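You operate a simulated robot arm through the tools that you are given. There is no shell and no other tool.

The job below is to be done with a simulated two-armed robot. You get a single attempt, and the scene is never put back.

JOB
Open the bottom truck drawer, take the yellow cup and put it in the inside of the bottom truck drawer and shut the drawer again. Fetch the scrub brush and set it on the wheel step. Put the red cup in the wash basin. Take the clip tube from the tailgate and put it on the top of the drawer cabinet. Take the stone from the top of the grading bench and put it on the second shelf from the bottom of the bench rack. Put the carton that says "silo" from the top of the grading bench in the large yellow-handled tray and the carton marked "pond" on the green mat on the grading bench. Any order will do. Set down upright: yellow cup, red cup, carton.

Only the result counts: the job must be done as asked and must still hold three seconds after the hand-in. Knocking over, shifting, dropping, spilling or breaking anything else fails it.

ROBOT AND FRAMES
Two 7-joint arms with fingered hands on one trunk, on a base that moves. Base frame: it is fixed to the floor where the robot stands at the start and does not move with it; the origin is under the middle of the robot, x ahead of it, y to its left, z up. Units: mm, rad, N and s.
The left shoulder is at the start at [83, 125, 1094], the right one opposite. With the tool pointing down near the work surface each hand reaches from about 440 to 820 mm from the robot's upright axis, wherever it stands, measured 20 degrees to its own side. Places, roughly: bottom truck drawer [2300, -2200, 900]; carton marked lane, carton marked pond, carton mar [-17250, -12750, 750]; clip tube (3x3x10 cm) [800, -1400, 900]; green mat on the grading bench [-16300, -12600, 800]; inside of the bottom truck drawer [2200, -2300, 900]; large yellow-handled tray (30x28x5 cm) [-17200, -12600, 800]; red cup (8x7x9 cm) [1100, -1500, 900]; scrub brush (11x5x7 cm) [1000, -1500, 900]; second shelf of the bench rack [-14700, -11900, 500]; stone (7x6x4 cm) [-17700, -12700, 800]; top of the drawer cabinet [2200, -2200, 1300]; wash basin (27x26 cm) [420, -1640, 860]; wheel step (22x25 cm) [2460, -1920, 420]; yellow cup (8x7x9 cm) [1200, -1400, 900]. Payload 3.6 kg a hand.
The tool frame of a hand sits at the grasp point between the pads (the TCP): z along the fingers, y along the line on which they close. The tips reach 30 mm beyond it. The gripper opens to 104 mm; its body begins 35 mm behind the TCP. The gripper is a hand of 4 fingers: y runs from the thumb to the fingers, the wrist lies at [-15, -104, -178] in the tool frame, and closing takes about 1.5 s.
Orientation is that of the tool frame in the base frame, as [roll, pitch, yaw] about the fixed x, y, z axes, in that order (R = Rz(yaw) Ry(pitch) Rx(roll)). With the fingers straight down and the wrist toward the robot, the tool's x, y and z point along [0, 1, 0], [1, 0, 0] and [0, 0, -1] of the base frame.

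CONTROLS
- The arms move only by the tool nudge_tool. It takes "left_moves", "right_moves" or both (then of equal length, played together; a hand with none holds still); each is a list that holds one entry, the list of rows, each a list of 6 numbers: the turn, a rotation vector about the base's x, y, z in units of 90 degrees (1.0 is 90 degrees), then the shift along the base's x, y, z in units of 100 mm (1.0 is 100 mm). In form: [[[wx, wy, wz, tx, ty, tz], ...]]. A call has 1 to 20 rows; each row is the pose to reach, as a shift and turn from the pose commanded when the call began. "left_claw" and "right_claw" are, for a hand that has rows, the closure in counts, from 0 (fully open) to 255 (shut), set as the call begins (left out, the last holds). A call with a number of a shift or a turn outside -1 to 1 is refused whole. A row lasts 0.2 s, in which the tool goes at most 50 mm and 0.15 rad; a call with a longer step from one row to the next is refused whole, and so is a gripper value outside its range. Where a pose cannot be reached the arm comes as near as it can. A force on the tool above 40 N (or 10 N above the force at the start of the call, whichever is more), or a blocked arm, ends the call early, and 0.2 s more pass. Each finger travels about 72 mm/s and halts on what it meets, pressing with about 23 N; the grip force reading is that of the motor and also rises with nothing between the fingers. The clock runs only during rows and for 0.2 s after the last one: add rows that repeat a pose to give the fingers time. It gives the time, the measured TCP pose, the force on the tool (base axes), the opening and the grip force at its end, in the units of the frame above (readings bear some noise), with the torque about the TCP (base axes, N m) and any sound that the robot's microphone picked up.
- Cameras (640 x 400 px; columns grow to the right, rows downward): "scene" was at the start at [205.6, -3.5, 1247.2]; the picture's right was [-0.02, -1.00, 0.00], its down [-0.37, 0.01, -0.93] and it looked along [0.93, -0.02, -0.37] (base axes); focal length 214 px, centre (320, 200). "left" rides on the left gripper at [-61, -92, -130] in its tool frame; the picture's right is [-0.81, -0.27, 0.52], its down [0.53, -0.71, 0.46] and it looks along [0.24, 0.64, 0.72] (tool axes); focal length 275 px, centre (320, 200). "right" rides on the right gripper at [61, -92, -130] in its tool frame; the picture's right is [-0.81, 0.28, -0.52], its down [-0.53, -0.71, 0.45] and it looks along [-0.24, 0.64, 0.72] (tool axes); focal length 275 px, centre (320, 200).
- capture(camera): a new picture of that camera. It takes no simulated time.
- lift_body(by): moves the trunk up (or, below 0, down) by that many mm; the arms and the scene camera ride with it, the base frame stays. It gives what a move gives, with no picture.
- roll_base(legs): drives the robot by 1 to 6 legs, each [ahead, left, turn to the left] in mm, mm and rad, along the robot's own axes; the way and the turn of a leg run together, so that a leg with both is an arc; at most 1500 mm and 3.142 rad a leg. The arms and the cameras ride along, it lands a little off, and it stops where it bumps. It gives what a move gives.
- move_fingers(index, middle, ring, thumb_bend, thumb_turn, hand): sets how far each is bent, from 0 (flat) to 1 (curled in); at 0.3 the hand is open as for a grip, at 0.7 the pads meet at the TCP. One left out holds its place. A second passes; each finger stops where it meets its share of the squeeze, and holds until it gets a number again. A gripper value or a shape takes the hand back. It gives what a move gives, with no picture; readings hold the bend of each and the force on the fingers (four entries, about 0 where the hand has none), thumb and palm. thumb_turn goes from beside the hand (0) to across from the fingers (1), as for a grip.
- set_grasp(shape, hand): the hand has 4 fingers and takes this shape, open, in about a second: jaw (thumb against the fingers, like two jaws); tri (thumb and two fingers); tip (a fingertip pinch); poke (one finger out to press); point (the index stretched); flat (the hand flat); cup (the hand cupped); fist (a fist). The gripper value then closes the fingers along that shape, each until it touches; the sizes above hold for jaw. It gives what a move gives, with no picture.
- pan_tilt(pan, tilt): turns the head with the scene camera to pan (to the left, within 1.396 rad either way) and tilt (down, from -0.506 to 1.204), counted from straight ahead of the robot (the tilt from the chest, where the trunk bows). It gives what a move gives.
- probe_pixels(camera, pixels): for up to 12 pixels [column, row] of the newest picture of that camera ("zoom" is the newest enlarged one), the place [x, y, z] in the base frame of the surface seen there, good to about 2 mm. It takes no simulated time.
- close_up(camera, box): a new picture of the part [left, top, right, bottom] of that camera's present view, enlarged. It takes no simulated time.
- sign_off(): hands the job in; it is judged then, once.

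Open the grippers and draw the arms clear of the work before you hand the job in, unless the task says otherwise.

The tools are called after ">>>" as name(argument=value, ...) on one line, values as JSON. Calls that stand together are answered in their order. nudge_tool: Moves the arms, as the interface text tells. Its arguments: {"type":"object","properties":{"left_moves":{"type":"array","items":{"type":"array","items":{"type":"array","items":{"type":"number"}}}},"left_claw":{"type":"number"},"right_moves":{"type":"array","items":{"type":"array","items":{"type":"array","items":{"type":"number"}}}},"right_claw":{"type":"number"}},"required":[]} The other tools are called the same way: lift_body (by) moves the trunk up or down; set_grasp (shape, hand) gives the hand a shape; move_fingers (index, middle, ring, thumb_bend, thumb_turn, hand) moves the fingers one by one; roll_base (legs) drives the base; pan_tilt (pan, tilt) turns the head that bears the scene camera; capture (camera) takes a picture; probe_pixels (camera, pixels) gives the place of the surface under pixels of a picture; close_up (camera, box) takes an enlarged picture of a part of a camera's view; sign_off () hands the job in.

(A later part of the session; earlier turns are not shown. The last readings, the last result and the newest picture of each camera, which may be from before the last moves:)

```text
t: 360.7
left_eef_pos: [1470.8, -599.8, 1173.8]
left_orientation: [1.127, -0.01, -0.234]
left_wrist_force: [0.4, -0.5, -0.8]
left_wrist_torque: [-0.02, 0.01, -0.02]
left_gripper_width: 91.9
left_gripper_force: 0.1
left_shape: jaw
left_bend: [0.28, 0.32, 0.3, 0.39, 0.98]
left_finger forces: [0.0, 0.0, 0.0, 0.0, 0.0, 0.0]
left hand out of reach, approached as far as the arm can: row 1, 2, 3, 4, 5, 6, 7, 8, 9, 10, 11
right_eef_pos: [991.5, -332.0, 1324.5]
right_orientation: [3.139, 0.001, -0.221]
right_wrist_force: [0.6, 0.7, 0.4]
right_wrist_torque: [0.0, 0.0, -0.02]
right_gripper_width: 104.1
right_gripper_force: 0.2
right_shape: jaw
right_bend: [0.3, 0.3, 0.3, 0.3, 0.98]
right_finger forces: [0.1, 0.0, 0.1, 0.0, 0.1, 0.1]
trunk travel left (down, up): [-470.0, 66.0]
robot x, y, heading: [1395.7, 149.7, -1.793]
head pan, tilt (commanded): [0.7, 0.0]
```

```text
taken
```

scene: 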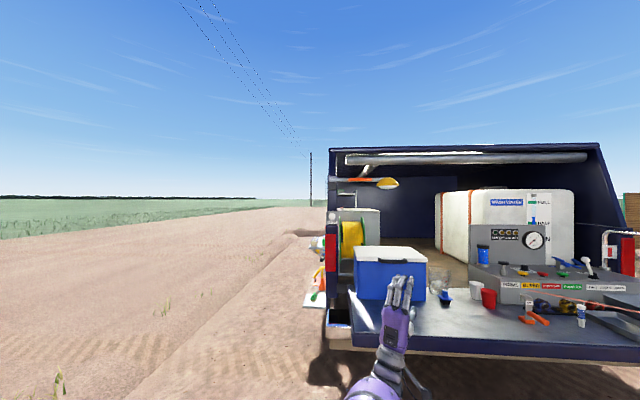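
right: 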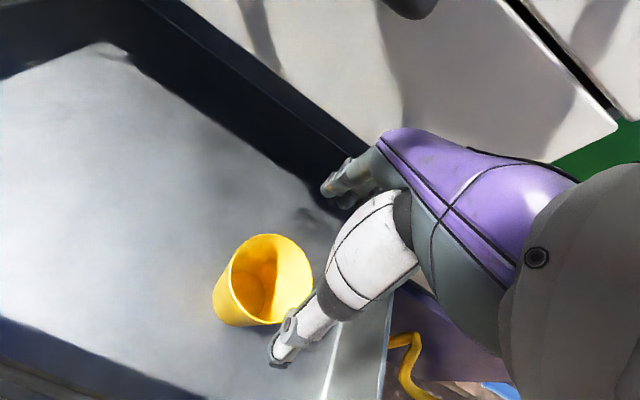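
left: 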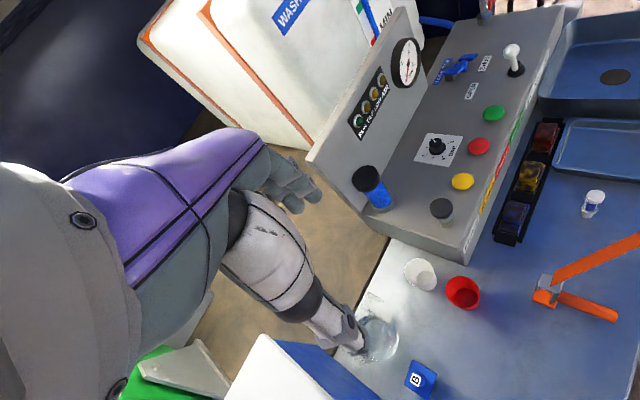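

The elbow remains locked in the solver. After earlier trunk moves the arm did come free, so I move the trunk up 60 mm and test an inward move right after.

>>> lift_body(by=60)

>>> nudge_tool(left_moves=[[[0, 0, 0, 0, 0.15, 0], [0, 0, 0, 0, 0.3, 0], [0, 0, 0, 0, 0.45, 0], [0, 0, 0, 0, 0.6, 0], [0, 0, 0, 0, 0.6, 0]]])

```text
t: 361.7
left_eef_pos: [1478.6, -563.0, 1368.1]
left_orientation: [0.937, -0.011, -0.231]
left_wrist_force: [0.2, 0.5, -0.1]
left_wrist_torque: [0.0, -0.02, 0.02]
left_gripper_width: 91.9
left_gripper_force: 0.1
left_shape: jaw
left_bend: [0.28, 0.32, 0.3, 0.39, 0.98]
left_finger forces: [0.1, 0.0, 0.1, 0.1, 0.0, 0.0]
right_eef_pos: [989.7, -331.6, 1381.9]
right_orientation: [-3.139, 0.003, -0.22]
right_wrist_force: [1.1, 0.2, -0.4]
right_wrist_torque: [-0.01, 0.0, -0.01]
right_gripper_width: 104.1
right_gripper_force: 0.0
right_shape: jaw
right_bend: [0.3, 0.3, 0.3, 0.3, 0.98]
right_finger forces: [0.0, 0.0, 0.0, 0.1, 0.1, 0.0]
trunk travel left (down, up): [-530.0, 6.0]
robot x, y, heading: [1392.1, 149.8, -1.795]
head pan, tilt (commanded): [0.7, 0.0]
```

```text
t: 362.9
left_eef_pos: [1477.3, -502.8, 1369.7]
left_orientation: [0.933, -0.011, -0.231]
left_wrist_force: [-0.4, -0.2, 0.0]
left_wrist_torque: [-0.01, 0.02, -0.02]
left_gripper_width: 91.8
left_gripper_force: 0.1
left_shape: jaw
left_bend: [0.28, 0.32, 0.3, 0.39, 0.98]
left_finger forces: [0.1, 0.1, 0.0, 0.0, 0.1, 0.1]
right_eef_pos: [990.5, -330.8, 1385.8]
right_orientation: [3.139, 0.002, -0.222]
right_wrist_force: [-0.1, -0.2, 0.3]
right_wrist_torque: [0.0, 0.02, -0.03]
right_gripper_width: 103.9
right_gripper_force: 0.0
right_shape: jaw
right_bend: [0.3, 0.3, 0.3, 0.3, 0.98]
right_finger forces: [0.1, 0.0, 0.0, 0.1, 0.1, 0.0]
trunk travel left (down, up): [-530.0, 6.0]
robot x, y, heading: [1390.5, 150.0, -1.791]
head pan, tilt (commanded): [0.7, 0.0]
```

The trunk move freed the arm: the 60 mm inward move was followed exactly. Now I turn the left hand back to pointing down in two stages, keeping the wrist at a comfortable distance.

>>> nudge_tool(left_moves=[[[0.0826, -0.0194, 0, -0.015, -0.06, 0], [0.1653, -0.0389, 0, -0.03, -0.12, 0], [0.2479, -0.0583, 0, -0.04, -0.18, 0], [0.3305, -0.0778, 0, -0.05, -0.24, 0], [0.4132, -0.0972, 0, -0.07, -0.3, 0], [0.4958, -0.1167, 0, -0.08, -0.36, 0], [0.5784, -0.1361, 0, -0.1, -0.42, 0], [0.661, -0.1556, 0, -0.11, -0.49, 0], [0.7437, -0.175, 0, -0.11, -0.49, 0], [0.7437, -0.175, 0, -0.11, -0.49, 0]]])

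>>> nudge_tool(left_moves=[[[0.078, -0.0184, 0, 0.02, 0.08, 0.03], [0.156, -0.0367, 0, 0.04, 0.16, 0.06], [0.234, -0.055, 0, 0.06, 0.25, 0.1], [0.312, -0.0735, 0, 0.08, 0.33, 0.13], [0.39, -0.0918, 0, 0.1, 0.42, 0.17], [0.468, -0.1102, 0, 0.12, 0.5, 0.2], [0.546, -0.1286, 0, 0.14, 0.6, 0.25], [0.625, -0.147, 0, 0.15, 0.68, 0.3], [0.625, -0.147, 0, 0.15, 0.68, 0.3]]])

>>> capture(camera="scene")

```text
t: 365.1
left_eef_pos: [1468.5, -551.8, 1369.2]
left_orientation: [2.134, -0.004, -0.242]
left_wrist_force: [0.3, 0.2, 0.2]
left_wrist_torque: [0.01, -0.01, -0.01]
left_gripper_width: 91.7
left_gripper_force: 0.1
left_shape: jaw
left_bend: [0.28, 0.32, 0.3, 0.39, 0.98]
left_finger forces: [0.0, 0.1, 0.1, 0.0, 0.0, 0.0]
right_eef_pos: [990.6, -331.2, 1385.1]
right_orientation: [3.141, 0.002, -0.221]
right_wrist_force: [0.2, 0.4, 0.8]
right_wrist_torque: [0.05, -0.01, -0.01]
right_gripper_width: 103.9
right_gripper_force: 0.1
right_shape: jaw
right_bend: [0.3, 0.3, 0.3, 0.3, 0.98]
right_finger forces: [0.1, 0.0, 0.1, 0.0, 0.1, 0.0]
trunk travel left (down, up): [-530.0, 6.0]
robot x, y, heading: [1392.5, 147.7, -1.793]
head pan, tilt (commanded): [0.7, 0.0]
```

```text
t: 367.1
left_eef_pos: [1483.1, -483.9, 1400.5]
left_orientation: [3.142, 0.006, -0.238]
left_wrist_force: [-0.5, -0.1, -0.3]
left_wrist_torque: [-0.01, 0.01, 0.03]
left_gripper_width: 91.9
left_gripper_force: 0.2
left_shape: jaw
left_bend: [0.28, 0.32, 0.3, 0.39, 0.98]
left_finger forces: [0.0, 0.0, 0.0, 0.0, 0.0, 0.1]
right_eef_pos: [989.7, -330.8, 1384.6]
right_orientation: [3.14, 0.003, -0.221]
right_wrist_force: [-0.6, -0.1, -0.8]
right_wrist_torque: [0.02, -0.01, -0.02]
right_gripper_width: 103.8
right_gripper_force: 0.1
right_shape: jaw
right_bend: [0.3, 0.3, 0.3, 0.3, 0.98]
right_finger forces: [0.1, 0.1, 0.0, 0.1, 0.0, 0.0]
trunk travel left (down, up): [-530.0, 6.0]
robot x, y, heading: [1395.2, 146.4, -1.797]
head pan, tilt (commanded): [0.7, 0.0]
```

```text
taken
```

scene: 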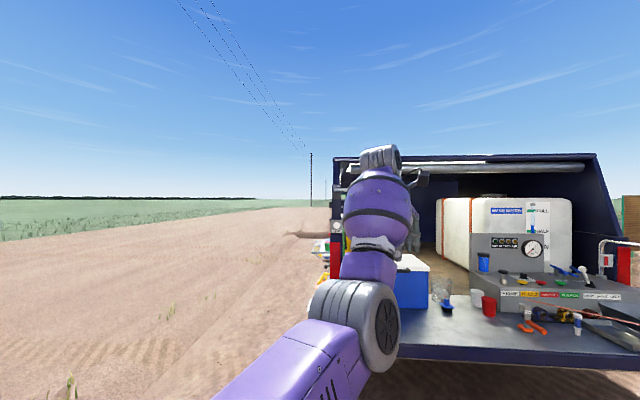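

The left arm is back in a good flexed posture. I drive up to the tailgate again to a spot where the wrist stays at a comfortable distance from the shoulder.

>>> roll_base(legs=[[1027, 48, 0]])

>>> pan_tilt(pan=0.15, tilt=0.8)

>>> capture(camera="scene")

>>> capture(camera="left")

```text
t: 372.4
left_eef_pos: [1322.4, -1494.1, 1400.3]
left_orientation: [3.14, 0.006, -0.223]
left_wrist_force: [-0.7, -0.2, -0.4]
left_wrist_torque: [0.0, 0.0, -0.01]
left_gripper_width: 91.9
left_gripper_force: 0.1
left_shape: jaw
left_bend: [0.28, 0.32, 0.3, 0.39, 0.98]
left_finger forces: [0.0, 0.0, 0.0, 0.0, 0.1, 0.0]
right_eef_pos: [828.0, -1348.0, 1384.2]
right_orientation: [3.137, 0.001, -0.204]
right_wrist_force: [0.1, -0.4, 0.1]
right_wrist_torque: [0.03, -0.06, 0.0]
right_gripper_width: 104.1
right_gripper_force: 0.1
right_shape: jaw
right_bend: [0.3, 0.3, 0.3, 0.3, 0.98]
right_finger forces: [0.0, 0.0, 0.0, 0.1, 0.0, 0.1]
trunk travel left (down, up): [-530.0, 6.0]
robot x, y, heading: [1221.8, -857.8, -1.771]
head pan, tilt (commanded): [0.7, 0.0]
```

```text
t: 373.6
left_eef_pos: [1322.8, -1492.5, 1399.3]
left_orientation: [-3.141, 0.006, -0.223]
left_wrist_force: [-1.3, 0.2, 0.3]
left_wrist_torque: [0.01, 0.02, 0.03]
left_gripper_width: 92.0
left_gripper_force: 0.0
left_shape: jaw
left_bend: [0.28, 0.32, 0.3, 0.39, 0.98]
left_finger forces: [0.0, 0.0, 0.1, 0.0, 0.0, 0.1]
right_eef_pos: [827.5, -1347.5, 1384.4]
right_orientation: [3.139, 0.002, -0.205]
right_wrist_force: [0.2, 0.1, 1.0]
right_wrist_torque: [0.02, 0.01, 0.04]
right_gripper_width: 104.0
right_gripper_force: 0.1
right_shape: jaw
right_bend: [0.3, 0.3, 0.3, 0.3, 0.98]
right_finger forces: [0.0, 0.0, 0.0, 0.1, 0.1, 0.1]
trunk travel left (down, up): [-530.0, 6.0]
robot x, y, heading: [1219.6, -864.1, -1.776]
head pan, tilt (commanded): [0.15, 0.799]
```

```text
taken
```

scene: 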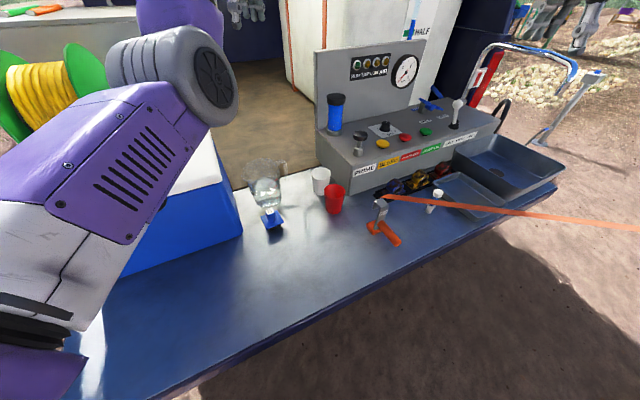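

```text
taken
```

left: 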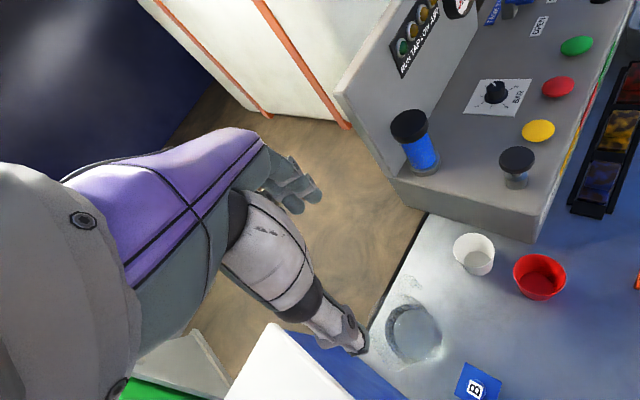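

TCP is at (1323,-1492,1399). I move toward above the red cup, turning the hand by -0.58 rad and descending gradually.

>>> nudge_tool(left_moves=[[[0, 0, -0.0735, -0.19, 0.02, -0.1], [0, 0, -0.147, -0.38, 0.04, -0.2], [0, 0, -0.22, -0.57, 0.06, -0.3], [0, 0, -0.294, -0.76, 0.08, -0.4], [0, 0, -0.3673, -0.93, 0.11, -0.5], [0, 0, -0.3673, -0.93, 0.11, -0.5]]])

>>> nudge_tool(left_moves=[[[0, 0, 0, -0.19, 0.02, -0.2], [0, 0, 0, -0.38, 0.04, -0.4], [0, 0, 0, -0.57, 0.06, -0.6], [0, 0, 0, -0.76, 0.08, -0.8], [0, 0, 0, -0.93, 0.11, -1.0], [0, 0, 0, -0.93, 0.11, -1.0]]])

>>> nudge_tool(left_moves=[[[0, 0, 0, 0, 0, -0.25], [0, 0, 0, 0, 0, -0.5], [0, 0, 0, 0, 0, -0.75], [0, 0, 0, 0, 0, -1.0], [0, 0, 0, 0, 0, -1.0]]])

>>> capture(camera="left")

>>> capture(camera="scene")

```text
t: 374.9
left_eef_pos: [1228.3, -1482.2, 1349.8]
left_orientation: [3.14, 0.007, -0.803]
left_wrist_force: [0.2, 0.3, 0.1]
left_wrist_torque: [0.02, 0.0, 0.02]
left_gripper_width: 91.8
left_gripper_force: 0.0
left_shape: jaw
left_bend: [0.28, 0.32, 0.3, 0.39, 0.98]
left_finger forces: [0.0, 0.0, 0.1, 0.0, 0.0, 0.0]
right_eef_pos: [826.7, -1346.8, 1384.0]
right_orientation: [3.138, 0.003, -0.203]
right_wrist_force: [0.2, -0.4, -0.1]
right_wrist_torque: [0.02, 0.03, 0.0]
right_gripper_width: 103.9
right_gripper_force: 0.2
right_shape: jaw
right_bend: [0.3, 0.3, 0.3, 0.3, 0.98]
right_finger forces: [0.0, 0.0, 0.0, 0.0, 0.0, 0.1]
trunk travel left (down, up): [-530.0, 6.0]
robot x, y, heading: [1221.6, -863.2, -1.774]
head pan, tilt (commanded): [0.15, 0.799]
```

```text
t: 376.4
left_eef_pos: [1136.8, -1471.0, 1249.5]
left_orientation: [3.14, 0.006, -0.802]
left_wrist_force: [0.4, 0.2, -0.2]
left_wrist_torque: [0.0, 0.01, 0.0]
left_gripper_width: 92.0
left_gripper_force: 0.1
left_shape: jaw
left_bend: [0.28, 0.32, 0.3, 0.39, 0.98]
left_finger forces: [0.0, 0.1, 0.0, 0.0, 0.1, 0.0]
right_eef_pos: [827.2, -1347.8, 1384.9]
right_orientation: [3.139, 0.002, -0.203]
right_wrist_force: [-0.1, -0.9, 0.3]
right_wrist_torque: [-0.01, -0.01, 0.01]
right_gripper_width: 103.7
right_gripper_force: 0.1
right_shape: jaw
right_bend: [0.3, 0.3, 0.3, 0.3, 0.98]
right_finger forces: [0.1, 0.0, 0.0, 0.0, 0.0, 0.0]
trunk travel left (down, up): [-530.0, 6.0]
robot x, y, heading: [1225.0, -863.0, -1.773]
head pan, tilt (commanded): [0.15, 0.799]
```

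```text
t: 377.6
left_eef_pos: [1137.7, -1470.0, 1148.8]
left_orientation: [3.139, 0.004, -0.802]
left_wrist_force: [0.5, 0.1, -0.2]
left_wrist_torque: [-0.04, 0.04, 0.02]
left_gripper_width: 91.7
left_gripper_force: 0.1
left_shape: jaw
left_bend: [0.28, 0.32, 0.3, 0.39, 0.98]
left_finger forces: [0.1, 0.0, 0.0, 0.0, 0.0, 0.1]
right_eef_pos: [827.3, -1348.6, 1385.1]
right_orientation: [3.139, 0.003, -0.204]
right_wrist_force: [0.2, 0.0, -0.3]
right_wrist_torque: [0.01, 0.01, 0.03]
right_gripper_width: 104.1
right_gripper_force: 0.1
right_shape: jaw
right_bend: [0.3, 0.3, 0.3, 0.3, 0.98]
right_finger forces: [0.0, 0.0, 0.1, 0.1, 0.0, 0.1]
trunk travel left (down, up): [-530.0, 6.0]
robot x, y, heading: [1222.5, -861.8, -1.78]
head pan, tilt (commanded): [0.15, 0.799]
```

```text
taken
```

left: 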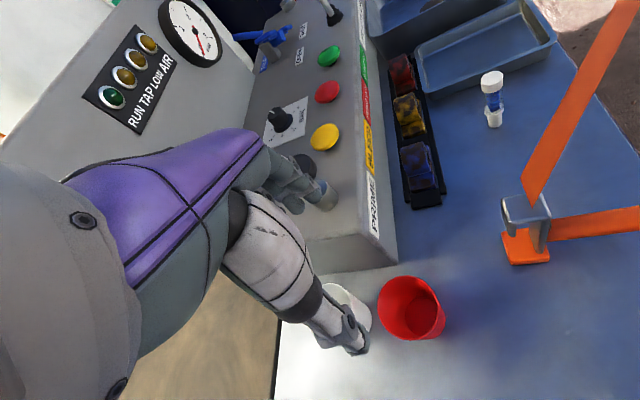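

```text
taken
```

scene: 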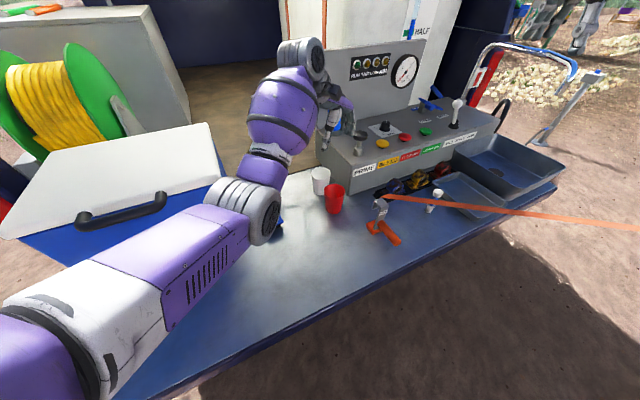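

Fully reachable now, aligned over the cup. I narrow the claw slightly (about 87 mm) and descend to z≈1050, then 950.

>>> nudge_tool(left_moves=[[[0, 0, 0, 0, 0, -0.25], [0, 0, 0, 0, 0, -0.5], [0, 0, 0, 0, -0.01, -0.75], [0, 0, 0, 0, -0.01, -1.0], [0, 0, 0, 0, -0.01, -1.0]]], left_claw=42)

>>> nudge_tool(left_moves=[[[0, 0, 0, 0, 0, -0.2], [0, 0, 0, 0, 0, -0.4], [0, 0, 0, 0, 0, -0.6], [0, 0, 0, 0, 0, -0.8], [0, 0, 0, 0, 0, -0.97], [0, 0, 0, 0, 0, -0.97]]])

>>> capture(camera="left")

>>> close_up(camera="scene", box=[230, 80, 400, 260])

```text
t: 378.8
left_eef_pos: [1135.9, -1471.6, 1049.3]
left_orientation: [3.141, 0.006, -0.801]
left_wrist_force: [-0.3, 0.6, -1.0]
left_wrist_torque: [0.01, -0.01, -0.02]
left_gripper_width: 87.1
left_gripper_force: 0.0
left_shape: jaw
left_bend: [0.27, 0.33, 0.31, 0.46, 0.98]
left_finger forces: [0.1, 0.1, 0.0, 0.0, 0.0, 0.1]
right_eef_pos: [828.1, -1348.0, 1385.3]
right_orientation: [3.138, 0.003, -0.204]
right_wrist_force: [0.1, -0.3, 0.0]
right_wrist_torque: [0.0, 0.03, 0.0]
right_gripper_width: 103.8
right_gripper_force: 0.1
right_shape: jaw
right_bend: [0.3, 0.3, 0.3, 0.3, 0.98]
right_finger forces: [0.0, 0.0, 0.0, 0.0, 0.1, 0.0]
trunk travel left (down, up): [-530.0, 6.0]
robot x, y, heading: [1219.2, -865.3, -1.779]
head pan, tilt (commanded): [0.15, 0.799]
```

```text
t: 380.1
left_eef_pos: [1136.1, -1472.7, 953.8]
left_orientation: [-3.142, 0.008, -0.801]
left_wrist_force: [-0.1, -0.4, 0.1]
left_wrist_torque: [-0.02, 0.01, -0.01]
left_gripper_width: 86.8
left_gripper_force: 0.0
left_shape: jaw
left_bend: [0.27, 0.33, 0.31, 0.46, 0.98]
left_finger forces: [0.0, 0.1, 0.0, 0.0, 0.1, 0.0]
right_eef_pos: [827.7, -1348.3, 1384.7]
right_orientation: [3.14, 0.0, -0.203]
right_wrist_force: [-0.5, -0.4, -0.4]
right_wrist_torque: [-0.02, -0.01, 0.0]
right_gripper_width: 103.9
right_gripper_force: 0.0
right_shape: jaw
right_bend: [0.3, 0.3, 0.3, 0.3, 0.98]
right_finger forces: [0.0, 0.1, 0.0, 0.0, 0.0, 0.0]
trunk travel left (down, up): [-530.0, 6.0]
robot x, y, heading: [1223.7, -860.7, -1.78]
head pan, tilt (commanded): [0.15, 0.799]
```

```text
taken
```

left: 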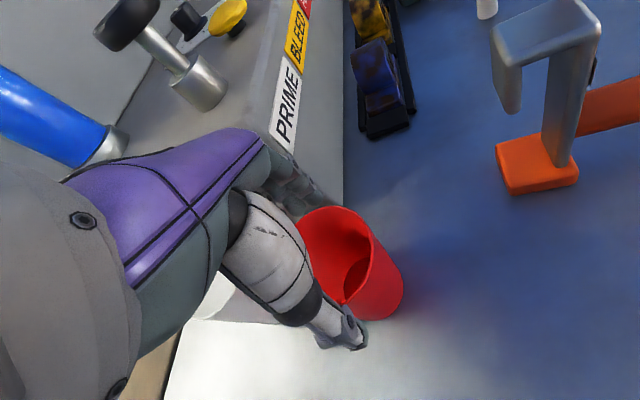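

```text
2.22 times, centred on (315, 170) of scene
```

zoom: 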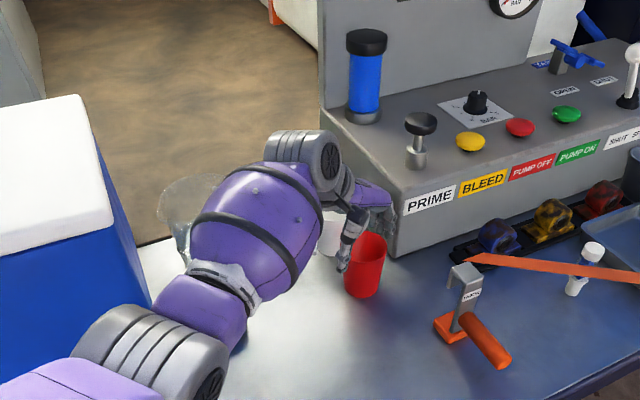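

No contact so far, the cup sits between thumb and fingers. I lower the last 36 mm.

>>> nudge_tool(left_moves=[[[0, 0, 0, 0, 0.01, -0.1], [0, 0, 0, 0, 0.01, -0.2], [0, 0, 0, 0, 0.01, -0.3], [0, 0, 0, 0, 0.01, -0.36], [0, 0, 0, 0, 0.01, -0.36]]])

>>> capture(camera="left")

```text
t: 381.4
left_eef_pos: [1136.2, -1470.0, 916.6]
left_orientation: [3.141, 0.007, -0.802]
left_wrist_force: [0.1, -0.3, -0.4]
left_wrist_torque: [-0.02, 0.04, 0.03]
left_gripper_width: 86.9
left_gripper_force: 0.0
left_shape: jaw
left_bend: [0.27, 0.33, 0.31, 0.46, 0.98]
left_finger forces: [0.0, 0.1, 0.1, 0.0, 0.0, 0.0]
right_eef_pos: [827.7, -1348.5, 1385.0]
right_orientation: [3.14, 0.001, -0.204]
right_wrist_force: [0.2, 0.0, 0.7]
right_wrist_torque: [0.0, 0.0, 0.0]
right_gripper_width: 104.0
right_gripper_force: 0.1
right_shape: jaw
right_bend: [0.3, 0.3, 0.3, 0.3, 0.98]
right_finger forces: [0.0, 0.0, 0.0, 0.1, 0.0, 0.0]
trunk travel left (down, up): [-530.0, 6.0]
robot x, y, heading: [1225.0, -862.4, -1.777]
head pan, tilt (commanded): [0.15, 0.799]
```

```text
taken
```

left: 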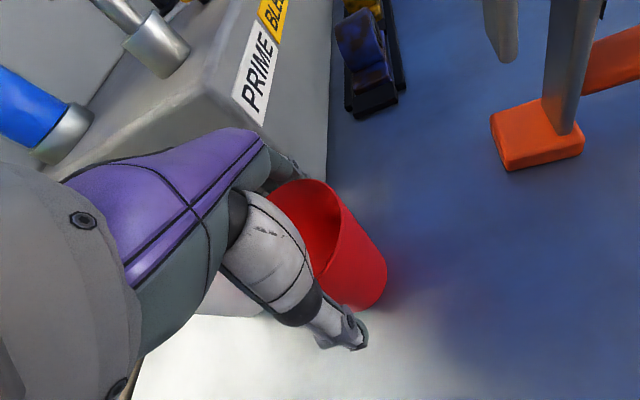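

No forces at z=916.6. I close the left hand on the red cup.

>>> nudge_tool(left_moves=[[[0, 0, 0, 0, 0, 0], [0, 0, 0, 0, 0, 0], [0, 0, 0, 0, 0, 0], [0, 0, 0, 0, 0, 0], [0, 0, 0, 0, 0, 0], [0, 0, 0, 0, 0, 0], [0, 0, 0, 0, 0, 0]]], left_claw=255)

>>> nudge_tool(left_moves=[[[0, 0, 0, 0, 0, 0.05], [0, 0, 0, 0, 0, 0.15], [0, 0, 0, 0, 0, 0.3], [0, 0, 0, 0, 0, 0.5], [0, 0, 0, 0, 0, 0.75], [0, 0, 0, 0, 0, 1.0], [0, 0, 0, 0, 0, 1.0]]])

>>> capture(camera="left")

>>> capture(camera="scene")

```text
t: 382.9
left_eef_pos: [1135.9, -1470.5, 916.8]
left_orientation: [3.141, 0.008, -0.801]
left_wrist_force: [-0.3, 0.3, 0.1]
left_wrist_torque: [0.0, 0.01, -0.01]
left_gripper_width: 55.2
left_gripper_force: 22.8
left_shape: jaw
left_bend: [0.74, 0.42, 0.45, 0.68, 1.0]
left_finger forces: [13.5, 6.6, 0.0, 0.1, 20.4, 0.0]
right_eef_pos: [827.5, -1348.1, 1384.3]
right_orientation: [3.14, 0.0, -0.204]
right_wrist_force: [0.3, -0.3, 0.0]
right_wrist_torque: [0.02, 0.03, 0.03]
right_gripper_width: 103.9
right_gripper_force: 0.0
right_shape: jaw
right_bend: [0.3, 0.3, 0.3, 0.3, 0.98]
right_finger forces: [0.0, 0.0, 0.0, 0.0, 0.0, 0.0]
trunk travel left (down, up): [-530.0, 6.0]
robot x, y, heading: [1224.6, -863.6, -1.779]
head pan, tilt (commanded): [0.15, 0.799]
```

```text
t: 384.6
left_eef_pos: [1136.3, -1471.0, 1017.0]
left_orientation: [3.14, 0.006, -0.8]
left_wrist_force: [-1.0, -0.1, -1.1]
left_wrist_torque: [-0.01, 0.0, -0.01]
left_gripper_width: 55.6
left_gripper_force: 22.7
left_shape: jaw
left_bend: [0.74, 0.42, 0.45, 0.68, 1.0]
left_finger forces: [13.5, 6.6, 0.0, 0.0, 20.4, 0.0]
right_eef_pos: [828.1, -1348.3, 1384.1]
right_orientation: [3.14, 0.003, -0.203]
right_wrist_force: [0.3, 0.0, 0.5]
right_wrist_torque: [0.01, -0.03, 0.0]
right_gripper_width: 104.2
right_gripper_force: 0.0
right_shape: jaw
right_bend: [0.3, 0.3, 0.3, 0.3, 0.98]
right_finger forces: [0.0, 0.0, 0.0, 0.0, 0.1, 0.1]
trunk travel left (down, up): [-530.0, 6.0]
robot x, y, heading: [1221.4, -865.4, -1.776]
head pan, tilt (commanded): [0.15, 0.799]
```

```text
taken
```

left: 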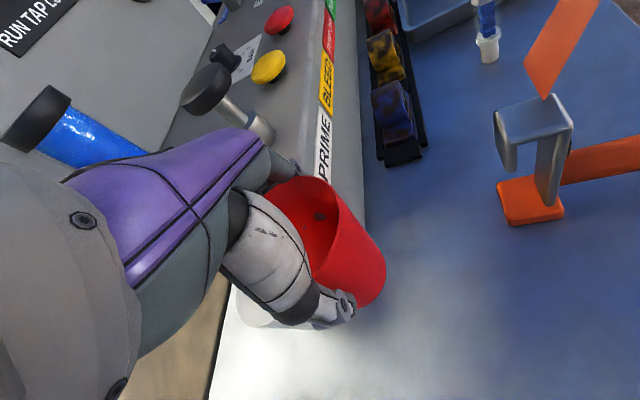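

```text
taken
```

scene: 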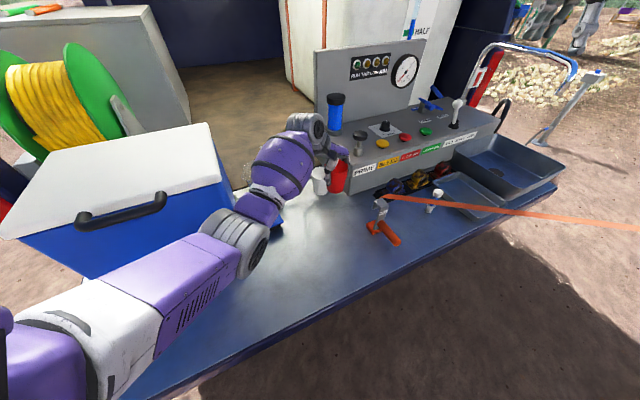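

The red cup is held and the white cup undisturbed. I raise it to z≈1240, turning the hand back to its natural yaw.

>>> nudge_tool(left_moves=[[[0, 0, 0, 0, 0, 0.25], [0, 0, 0, 0, 0, 0.5], [0, 0, 0, 0, 0, 0.75], [0, 0, 0, 0, 0, 1.0], [0, 0, 0, 0, 0, 1.0]]])

>>> nudge_tool(left_moves=[[[0, 0, 0.0735, 0.1, 0, 0.2], [0, 0, 0.147, 0.2, 0, 0.4], [0, 0, 0.22, 0.3, 0, 0.6], [0, 0, 0.294, 0.4, 0, 0.8], [0, 0, 0.3673, 0.5, 0, 1.0], [0, 0, 0.3673, 0.5, 0, 1.0]]])

>>> capture(camera="scene")

```text
t: 385.8
left_eef_pos: [1136.3, -1470.8, 1119.1]
left_orientation: [-3.142, 0.009, -0.8]
left_wrist_force: [0.5, 0.2, -1.1]
left_wrist_torque: [0.0, -0.01, -0.01]
left_gripper_width: 55.4
left_gripper_force: 23.0
left_shape: jaw
left_bend: [0.74, 0.42, 0.45, 0.69, 1.0]
left_finger forces: [13.6, 6.6, 0.1, 0.0, 20.4, 0.1]
right_eef_pos: [828.0, -1348.2, 1384.9]
right_orientation: [3.14, 0.002, -0.205]
right_wrist_force: [-0.7, 0.3, -0.2]
right_wrist_torque: [-0.02, 0.0, 0.01]
right_gripper_width: 104.0
right_gripper_force: 0.1
right_shape: jaw
right_bend: [0.3, 0.3, 0.3, 0.3, 0.98]
right_finger forces: [0.0, 0.0, 0.0, 0.1, 0.0, 0.1]
trunk travel left (down, up): [-530.0, 6.0]
robot x, y, heading: [1222.2, -863.2, -1.775]
head pan, tilt (commanded): [0.15, 0.799]
```

```text
t: 387.1
left_eef_pos: [1185.7, -1472.0, 1217.0]
left_orientation: [3.141, 0.008, -0.222]
left_wrist_force: [-1.3, 0.3, -0.7]
left_wrist_torque: [-0.01, 0.01, -0.01]
left_gripper_width: 55.1
left_gripper_force: 23.0
left_shape: jaw
left_bend: [0.74, 0.43, 0.45, 0.69, 1.0]
left_finger forces: [13.6, 6.6, 0.1, 0.0, 20.2, 0.1]
right_eef_pos: [826.6, -1347.7, 1384.4]
right_orientation: [3.14, 0.002, -0.205]
right_wrist_force: [-0.2, 0.6, -0.2]
right_wrist_torque: [-0.02, 0.0, -0.03]
right_gripper_width: 104.0
right_gripper_force: 0.1
right_shape: jaw
right_bend: [0.3, 0.3, 0.3, 0.3, 0.98]
right_finger forces: [0.0, 0.0, 0.0, 0.0, 0.1, 0.0]
trunk travel left (down, up): [-530.0, 6.0]
robot x, y, heading: [1221.8, -862.2, -1.778]
head pan, tilt (commanded): [0.15, 0.799]
```

```text
taken
```

scene: 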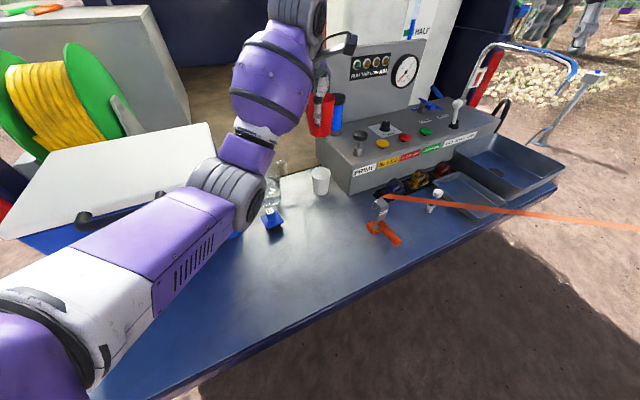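

The cup is safely up. I now probe the basin (455–565,135–195), the pipe above it and its surroundings for the placement.

>>> close_up(camera="scene", box=[400, 30, 600, 230])

>>> probe_pixels(camera="zoom", pixels=[[170, 345], [310, 330], [430, 365], [310, 455], [300, 400], [350, 410], [280, 430], [520, 400], [300, 60], [500, 110], [330, 225], [170, 370]])

```text
2.00 times, centred on (500, 130) of scene
```

zoom: 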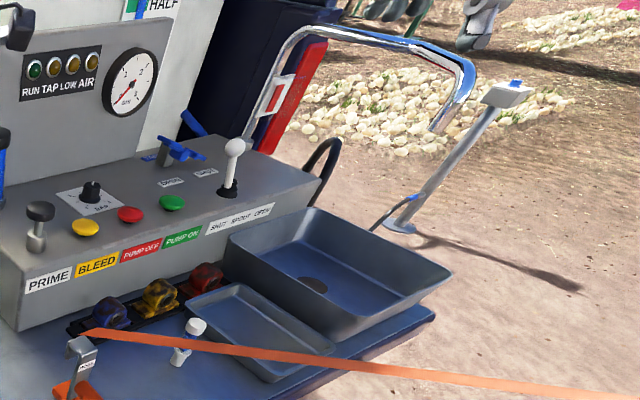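

```text
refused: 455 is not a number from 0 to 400
```

The zoom is 640x400, so I re-probe within it: basin rim corners, floor, drain and the chrome spout.

>>> probe_pixels(camera="zoom", pixels=[[228, 243], [312, 210], [450, 276], [330, 338], [313, 285], [350, 290], [300, 270], [340, 310], [438, 130], [468, 75], [380, 42], [290, 50]])

>>> probe_pixels(camera="zoom", pixels=[[380, 300], [370, 275], [330, 255], [270, 255], [290, 320], [400, 285], [325, 150], [180, 350], [250, 330], [235, 150], [250, 130], [460, 120]])

```text
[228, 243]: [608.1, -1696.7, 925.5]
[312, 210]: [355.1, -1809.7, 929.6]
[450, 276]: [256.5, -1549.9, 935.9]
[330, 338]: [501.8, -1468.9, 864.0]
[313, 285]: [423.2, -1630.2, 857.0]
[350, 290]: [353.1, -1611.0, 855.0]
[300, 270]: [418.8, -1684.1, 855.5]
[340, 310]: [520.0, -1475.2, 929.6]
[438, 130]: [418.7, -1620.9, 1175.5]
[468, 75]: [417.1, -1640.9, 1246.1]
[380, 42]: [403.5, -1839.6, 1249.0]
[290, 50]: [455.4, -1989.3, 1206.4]
```

```text
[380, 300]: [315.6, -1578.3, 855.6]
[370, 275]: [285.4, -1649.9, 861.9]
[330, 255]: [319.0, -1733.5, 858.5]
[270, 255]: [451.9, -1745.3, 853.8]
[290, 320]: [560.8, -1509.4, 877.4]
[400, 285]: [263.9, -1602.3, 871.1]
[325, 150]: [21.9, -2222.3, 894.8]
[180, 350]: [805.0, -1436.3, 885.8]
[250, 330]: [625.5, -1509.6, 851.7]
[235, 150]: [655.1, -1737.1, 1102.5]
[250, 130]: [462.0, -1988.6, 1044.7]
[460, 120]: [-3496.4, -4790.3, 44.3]
```

Basin floor is z≈856, rim z≈930, and the spout ends at (418,-1621,1165) above the centre. I'll put the cup at about (479,-1595), coming in low beneath the spout. First I drive right, staying 200 mm short of the final pose.

>>> roll_base(legs=[[65, -655, -0.015]])

>>> pan_tilt(pan=0.1, tilt=0.65)

>>> capture(camera="scene")

>>> capture(camera="left")

```text
t: 393.4
left_eef_pos: [521.7, -1397.7, 1218.0]
left_orientation: [-3.141, 0.008, -0.236]
left_wrist_force: [0.2, -0.6, -0.6]
left_wrist_torque: [-0.01, 0.02, -0.01]
left_gripper_width: 55.2
left_gripper_force: 22.7
left_shape: jaw
left_bend: [0.74, 0.43, 0.45, 0.69, 1.0]
left_finger forces: [13.6, 6.7, 0.1, 0.0, 20.3, 0.1]
right_eef_pos: [165.3, -1268.5, 1384.7]
right_orientation: [3.14, 0.001, -0.216]
right_wrist_force: [0.4, -0.1, -0.5]
right_wrist_torque: [0.02, 0.01, -0.01]
right_gripper_width: 104.0
right_gripper_force: 0.1
right_shape: jaw
right_bend: [0.3, 0.3, 0.3, 0.3, 0.98]
right_finger forces: [0.0, 0.1, 0.0, 0.0, 0.1, 0.1]
trunk travel left (down, up): [-530.0, 6.0]
robot x, y, heading: [565.0, -789.0, -1.793]
head pan, tilt (commanded): [0.15, 0.799]
```

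```text
t: 394.1
left_eef_pos: [522.6, -1396.9, 1215.7]
left_orientation: [3.141, 0.006, -0.235]
left_wrist_force: [0.6, 0.4, -0.8]
left_wrist_torque: [0.01, -0.02, 0.04]
left_gripper_width: 55.1
left_gripper_force: 22.4
left_shape: jaw
left_bend: [0.74, 0.43, 0.45, 0.69, 1.0]
left_finger forces: [13.6, 6.6, 0.0, 0.0, 20.2, 0.1]
right_eef_pos: [166.1, -1268.2, 1384.3]
right_orientation: [3.139, 0.002, -0.217]
right_wrist_force: [0.1, -0.3, 0.2]
right_wrist_torque: [0.04, -0.02, 0.01]
right_gripper_width: 104.0
right_gripper_force: 0.1
right_shape: jaw
right_bend: [0.3, 0.3, 0.3, 0.3, 0.98]
right_finger forces: [0.1, 0.0, 0.0, 0.0, 0.0, 0.1]
trunk travel left (down, up): [-530.0, 6.0]
robot x, y, heading: [567.6, -787.1, -1.791]
head pan, tilt (commanded): [0.099, 0.649]
```

```text
taken
```

scene: 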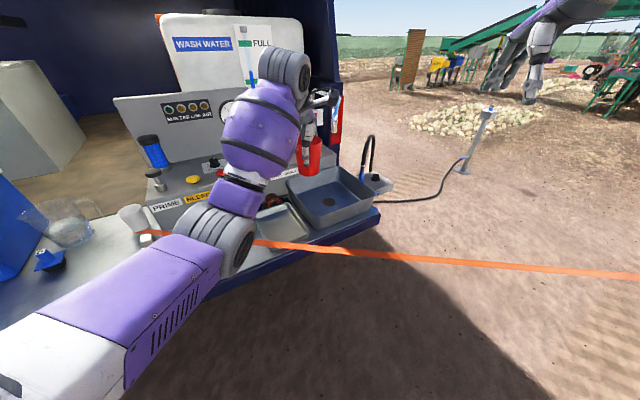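

```text
taken
```

left: 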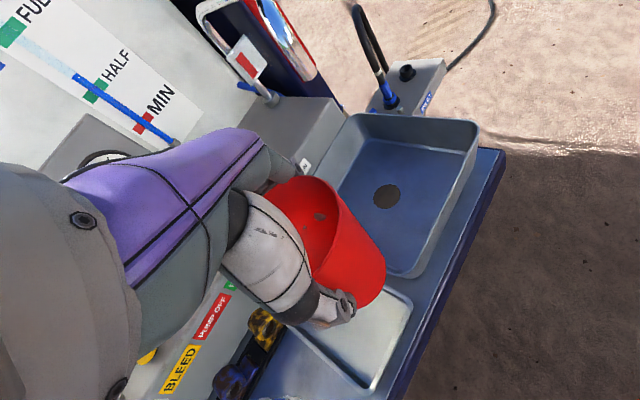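

The hand hangs 143 mm beyond the ribbon. I check the elbow's height, then lower to z≈1020 in two moves.

>>> probe_pixels(camera="scene", pixels=[[235, 245], [240, 265], [205, 220], [245, 205], [265, 130], [230, 180], [180, 260], [250, 243]])

>>> nudge_tool(left_moves=[[[0, 0, 0, 0, 0, -0.25], [0, 0, 0, 0, 0, -0.5], [0, 0, 0, 0, 0, -0.75], [0, 0, 0, 0, 0, -1.0], [0, 0, 0, 0, 0, -1.0]]])

>>> capture(camera="scene")

>>> probe_pixels(camera="scene", pixels=[[235, 250], [240, 270], [205, 230], [245, 215], [265, 150], [225, 200], [180, 270], [260, 200]])

```text
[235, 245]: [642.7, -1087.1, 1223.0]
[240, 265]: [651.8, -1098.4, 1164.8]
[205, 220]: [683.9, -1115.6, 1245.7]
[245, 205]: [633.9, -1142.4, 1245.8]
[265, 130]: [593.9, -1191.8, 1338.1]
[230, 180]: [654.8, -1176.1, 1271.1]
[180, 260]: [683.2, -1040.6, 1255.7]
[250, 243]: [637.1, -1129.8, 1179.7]
```

```text
t: 395.3
left_eef_pos: [523.2, -1397.8, 1116.9]
left_orientation: [3.141, 0.007, -0.236]
left_wrist_force: [0.1, -0.1, -0.5]
left_wrist_torque: [-0.04, 0.02, 0.05]
left_gripper_width: 55.0
left_gripper_force: 23.8
left_shape: jaw
left_bend: [0.74, 0.43, 0.45, 0.69, 1.0]
left_finger forces: [13.6, 6.6, 0.0, 0.1, 20.4, 0.0]
right_eef_pos: [166.0, -1269.2, 1385.0]
right_orientation: [3.14, -0.001, -0.215]
right_wrist_force: [0.1, -0.2, -1.1]
right_wrist_torque: [-0.01, -0.01, 0.01]
right_gripper_width: 103.5
right_gripper_force: 0.1
right_shape: jaw
right_bend: [0.3, 0.3, 0.3, 0.3, 0.98]
right_finger forces: [0.0, 0.1, 0.0, 0.1, 0.0, 0.0]
trunk travel left (down, up): [-530.0, 6.0]
robot x, y, heading: [562.8, -787.0, -1.793]
head pan, tilt (commanded): [0.099, 0.649]
```

```text
taken
```

scene: 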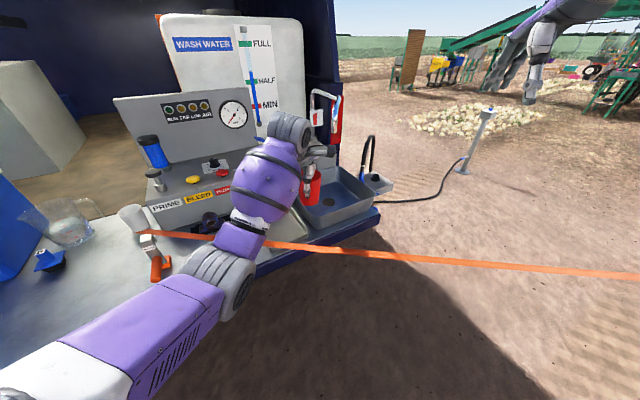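

```text
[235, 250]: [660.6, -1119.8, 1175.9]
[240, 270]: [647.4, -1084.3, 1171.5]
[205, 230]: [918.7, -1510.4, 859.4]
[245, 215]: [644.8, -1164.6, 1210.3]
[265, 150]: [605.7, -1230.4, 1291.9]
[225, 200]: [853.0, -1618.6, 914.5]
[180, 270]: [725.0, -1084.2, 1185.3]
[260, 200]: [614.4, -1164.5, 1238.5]
```

The elbow would come over the ribbon, so I'll use a stretched arm (which keeps the elbow high): lower to z≈1030 here first, then extend 79 mm forward.

>>> nudge_tool(left_moves=[[[0, 0, 0, 0, 0, -0.25], [0, 0, 0, 0, 0, -0.5], [0, 0, 0, 0, 0, -0.75], [0, 0, 0, 0, 0, -0.87], [0, 0, 0, 0, 0, -0.87]]])

>>> nudge_tool(left_moves=[[[0, 0, 0, -0.05, -0.19, 0], [0, 0, 0, -0.09, -0.38, 0], [0, 0, 0, -0.13, -0.57, 0], [0, 0, 0, -0.17, -0.77, 0], [0, 0, 0, -0.17, -0.77, 0]]])

>>> capture(camera="scene")

>>> capture(camera="left")

```text
t: 396.5
left_eef_pos: [521.5, -1397.8, 1030.2]
left_orientation: [-3.141, 0.008, -0.236]
left_wrist_force: [0.0, 0.8, -1.2]
left_wrist_torque: [0.02, -0.02, 0.03]
left_gripper_width: 55.3
left_gripper_force: 22.8
left_shape: jaw
left_bend: [0.74, 0.43, 0.45, 0.69, 1.0]
left_finger forces: [13.7, 6.6, 0.0, 0.0, 20.3, 0.1]
right_eef_pos: [165.4, -1268.5, 1384.4]
right_orientation: [3.14, 0.001, -0.216]
right_wrist_force: [0.0, -0.1, -0.6]
right_wrist_torque: [0.01, 0.01, 0.01]
right_gripper_width: 103.6
right_gripper_force: 0.0
right_shape: jaw
right_bend: [0.3, 0.3, 0.3, 0.3, 0.98]
right_finger forces: [0.0, 0.0, 0.1, 0.0, 0.0, 0.1]
trunk travel left (down, up): [-530.0, 6.0]
robot x, y, heading: [568.0, -789.7, -1.79]
head pan, tilt (commanded): [0.099, 0.649]
```

```text
t: 397.7
left_eef_pos: [505.2, -1474.5, 1031.7]
left_orientation: [3.14, 0.008, -0.235]
left_wrist_force: [0.0, 0.1, -0.6]
left_wrist_torque: [0.0, 0.0, -0.02]
left_gripper_width: 55.1
left_gripper_force: 23.0
left_shape: jaw
left_bend: [0.74, 0.43, 0.45, 0.69, 1.0]
left_finger forces: [13.6, 6.5, 0.0, 0.0, 20.4, 0.0]
right_eef_pos: [166.0, -1268.0, 1385.2]
right_orientation: [3.139, 0.002, -0.217]
right_wrist_force: [-0.5, 0.1, 0.8]
right_wrist_torque: [-0.02, -0.02, 0.0]
right_gripper_width: 103.9
right_gripper_force: 0.0
right_shape: jaw
right_bend: [0.3, 0.3, 0.3, 0.3, 0.98]
right_finger forces: [0.0, 0.1, 0.1, 0.0, 0.0, 0.1]
trunk travel left (down, up): [-530.0, 6.0]
robot x, y, heading: [566.5, -788.1, -1.785]
head pan, tilt (commanded): [0.099, 0.649]
```

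```text
taken
```

scene: 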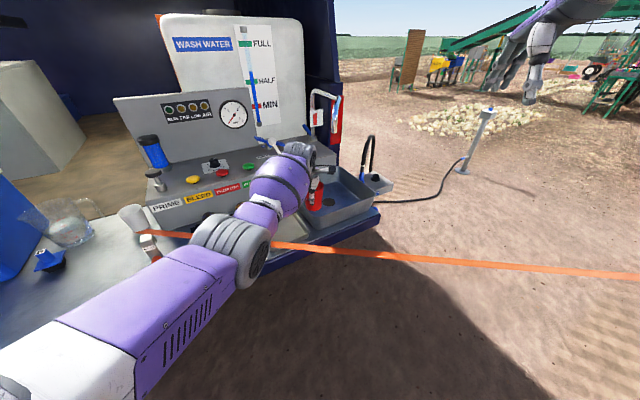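

```text
taken
```

left: 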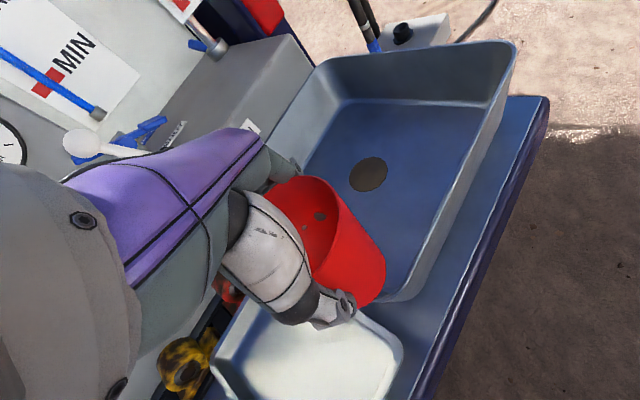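

I look closely at the hand and the spout before moving the last 120 mm.

>>> close_up(camera="scene", box=[230, 70, 400, 270])

>>> probe_pixels(camera="scene", pixels=[[335, 145], [337, 100], [315, 92], [325, 118], [240, 255], [250, 270], [225, 240], [265, 250], [300, 160], [325, 170], [331, 150], [240, 235]])

```text
2.00 times, centred on (315, 170) of scene
```

zoom: 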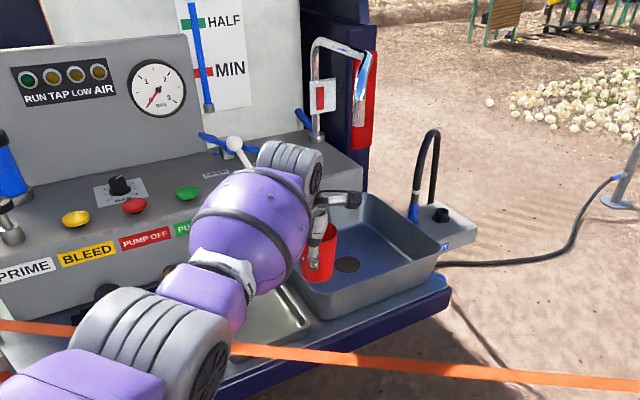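

```text
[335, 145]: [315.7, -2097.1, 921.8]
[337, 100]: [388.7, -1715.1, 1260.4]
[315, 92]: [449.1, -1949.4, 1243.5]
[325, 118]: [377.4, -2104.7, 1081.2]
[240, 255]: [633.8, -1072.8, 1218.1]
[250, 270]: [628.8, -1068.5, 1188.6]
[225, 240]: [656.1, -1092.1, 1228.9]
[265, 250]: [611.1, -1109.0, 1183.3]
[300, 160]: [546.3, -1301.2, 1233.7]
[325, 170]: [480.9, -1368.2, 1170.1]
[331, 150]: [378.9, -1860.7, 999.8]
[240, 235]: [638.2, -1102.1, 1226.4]
```

The spout end stays about 130 mm above the hand's path. I drive forward 70 mm and check again.

>>> roll_base(legs=[[70, 0, 0]])

>>> capture(camera="left")

>>> close_up(camera="scene", box=[230, 70, 400, 270])

>>> probe_pixels(camera="zoom", pixels=[[100, 330], [170, 350], [60, 370], [200, 320], [250, 240], [300, 180]])

```text
t: 398.7
left_eef_pos: [489.7, -1542.2, 1031.0]
left_orientation: [3.139, 0.009, -0.237]
left_wrist_force: [0.3, -0.3, -0.6]
left_wrist_torque: [-0.02, 0.01, -0.02]
left_gripper_width: 55.2
left_gripper_force: 22.6
left_shape: jaw
left_bend: [0.74, 0.43, 0.45, 0.69, 1.0]
left_finger forces: [13.7, 6.4, 0.1, 0.0, 20.4, 0.0]
right_eef_pos: [149.8, -1334.2, 1384.6]
right_orientation: [3.138, 0.002, -0.218]
right_wrist_force: [-0.7, -0.4, -0.2]
right_wrist_torque: [0.01, -0.04, 0.0]
right_gripper_width: 103.9
right_gripper_force: 0.1
right_shape: jaw
right_bend: [0.3, 0.3, 0.3, 0.3, 0.98]
right_finger forces: [0.0, 0.1, 0.0, 0.1, 0.1, 0.0]
trunk travel left (down, up): [-530.0, 6.0]
robot x, y, heading: [555.9, -854.2, -1.791]
head pan, tilt (commanded): [0.099, 0.649]
```

```text
taken
```

left: 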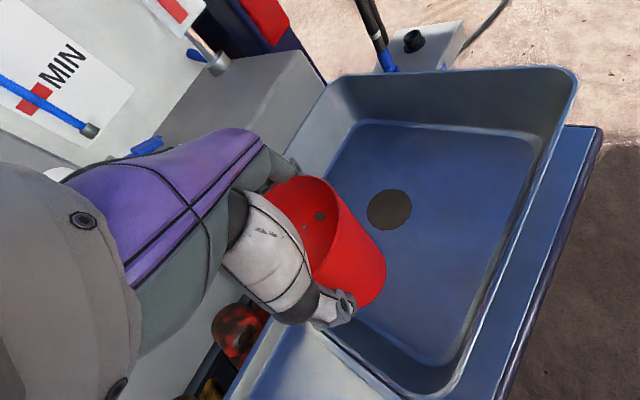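

```text
2.00 times, centred on (315, 170) of scene
```

zoom: 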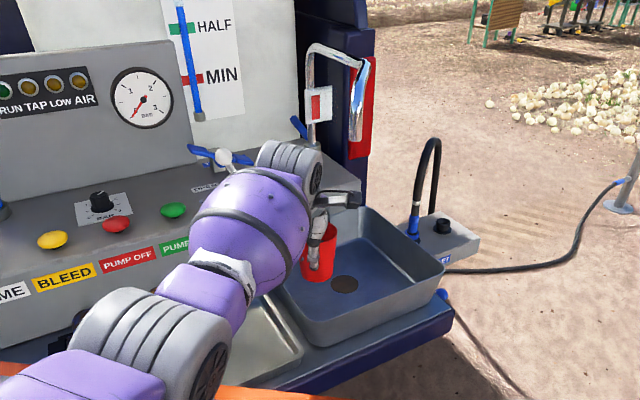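

```text
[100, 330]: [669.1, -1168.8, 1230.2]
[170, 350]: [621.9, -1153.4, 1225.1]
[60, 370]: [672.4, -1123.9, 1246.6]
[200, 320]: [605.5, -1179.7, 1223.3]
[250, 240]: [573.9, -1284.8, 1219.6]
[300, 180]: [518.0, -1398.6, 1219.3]
```

The cup is over the basin's near-left part; I move 50 mm further so it will stand on the flat floor.

>>> roll_base(legs=[[52, 0, 0]])

>>> capture(camera="left")

>>> capture(camera="scene")

>>> probe_pixels(camera="scene", pixels=[[210, 250], [250, 255], [180, 270], [235, 225], [330, 110], [331, 130], [320, 150], [300, 150]])

```text
t: 399.6
left_eef_pos: [478.7, -1588.6, 1032.0]
left_orientation: [3.139, 0.006, -0.238]
left_wrist_force: [-0.7, 0.0, -1.2]
left_wrist_torque: [-0.01, 0.01, -0.05]
left_gripper_width: 54.9
left_gripper_force: 22.9
left_shape: jaw
left_bend: [0.74, 0.43, 0.45, 0.69, 1.0]
left_finger forces: [13.6, 6.6, 0.1, 0.1, 20.3, 0.1]
right_eef_pos: [139.9, -1382.9, 1385.9]
right_orientation: [3.137, 0.002, -0.218]
right_wrist_force: [0.3, -0.5, 0.2]
right_wrist_torque: [-0.01, 0.01, 0.0]
right_gripper_width: 103.7
right_gripper_force: 0.1
right_shape: jaw
right_bend: [0.3, 0.3, 0.3, 0.3, 0.98]
right_finger forces: [0.1, 0.0, 0.0, 0.0, 0.1, 0.0]
trunk travel left (down, up): [-530.0, 6.0]
robot x, y, heading: [543.8, -907.3, -1.79]
head pan, tilt (commanded): [0.099, 0.649]
```

```text
taken
```

left: 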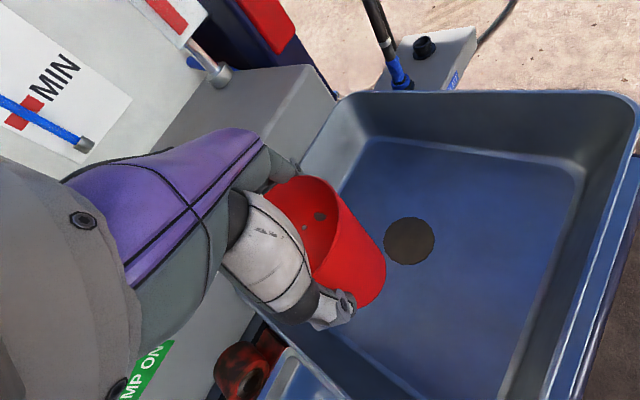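

```text
taken
```

scene: 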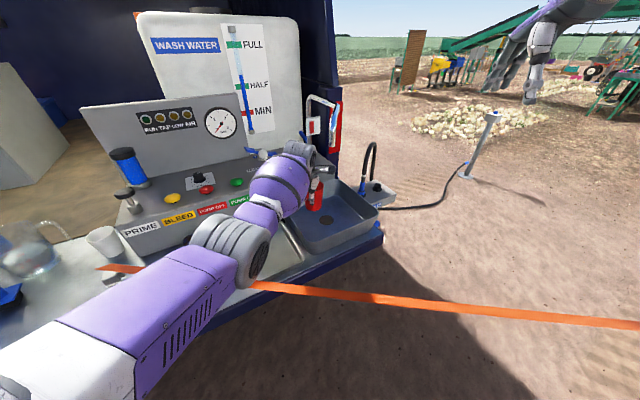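

```text
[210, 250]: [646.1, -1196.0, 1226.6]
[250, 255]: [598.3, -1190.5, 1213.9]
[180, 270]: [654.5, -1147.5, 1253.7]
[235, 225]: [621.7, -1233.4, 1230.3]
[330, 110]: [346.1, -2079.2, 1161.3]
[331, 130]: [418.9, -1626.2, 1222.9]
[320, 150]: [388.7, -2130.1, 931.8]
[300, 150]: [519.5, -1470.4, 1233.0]
```

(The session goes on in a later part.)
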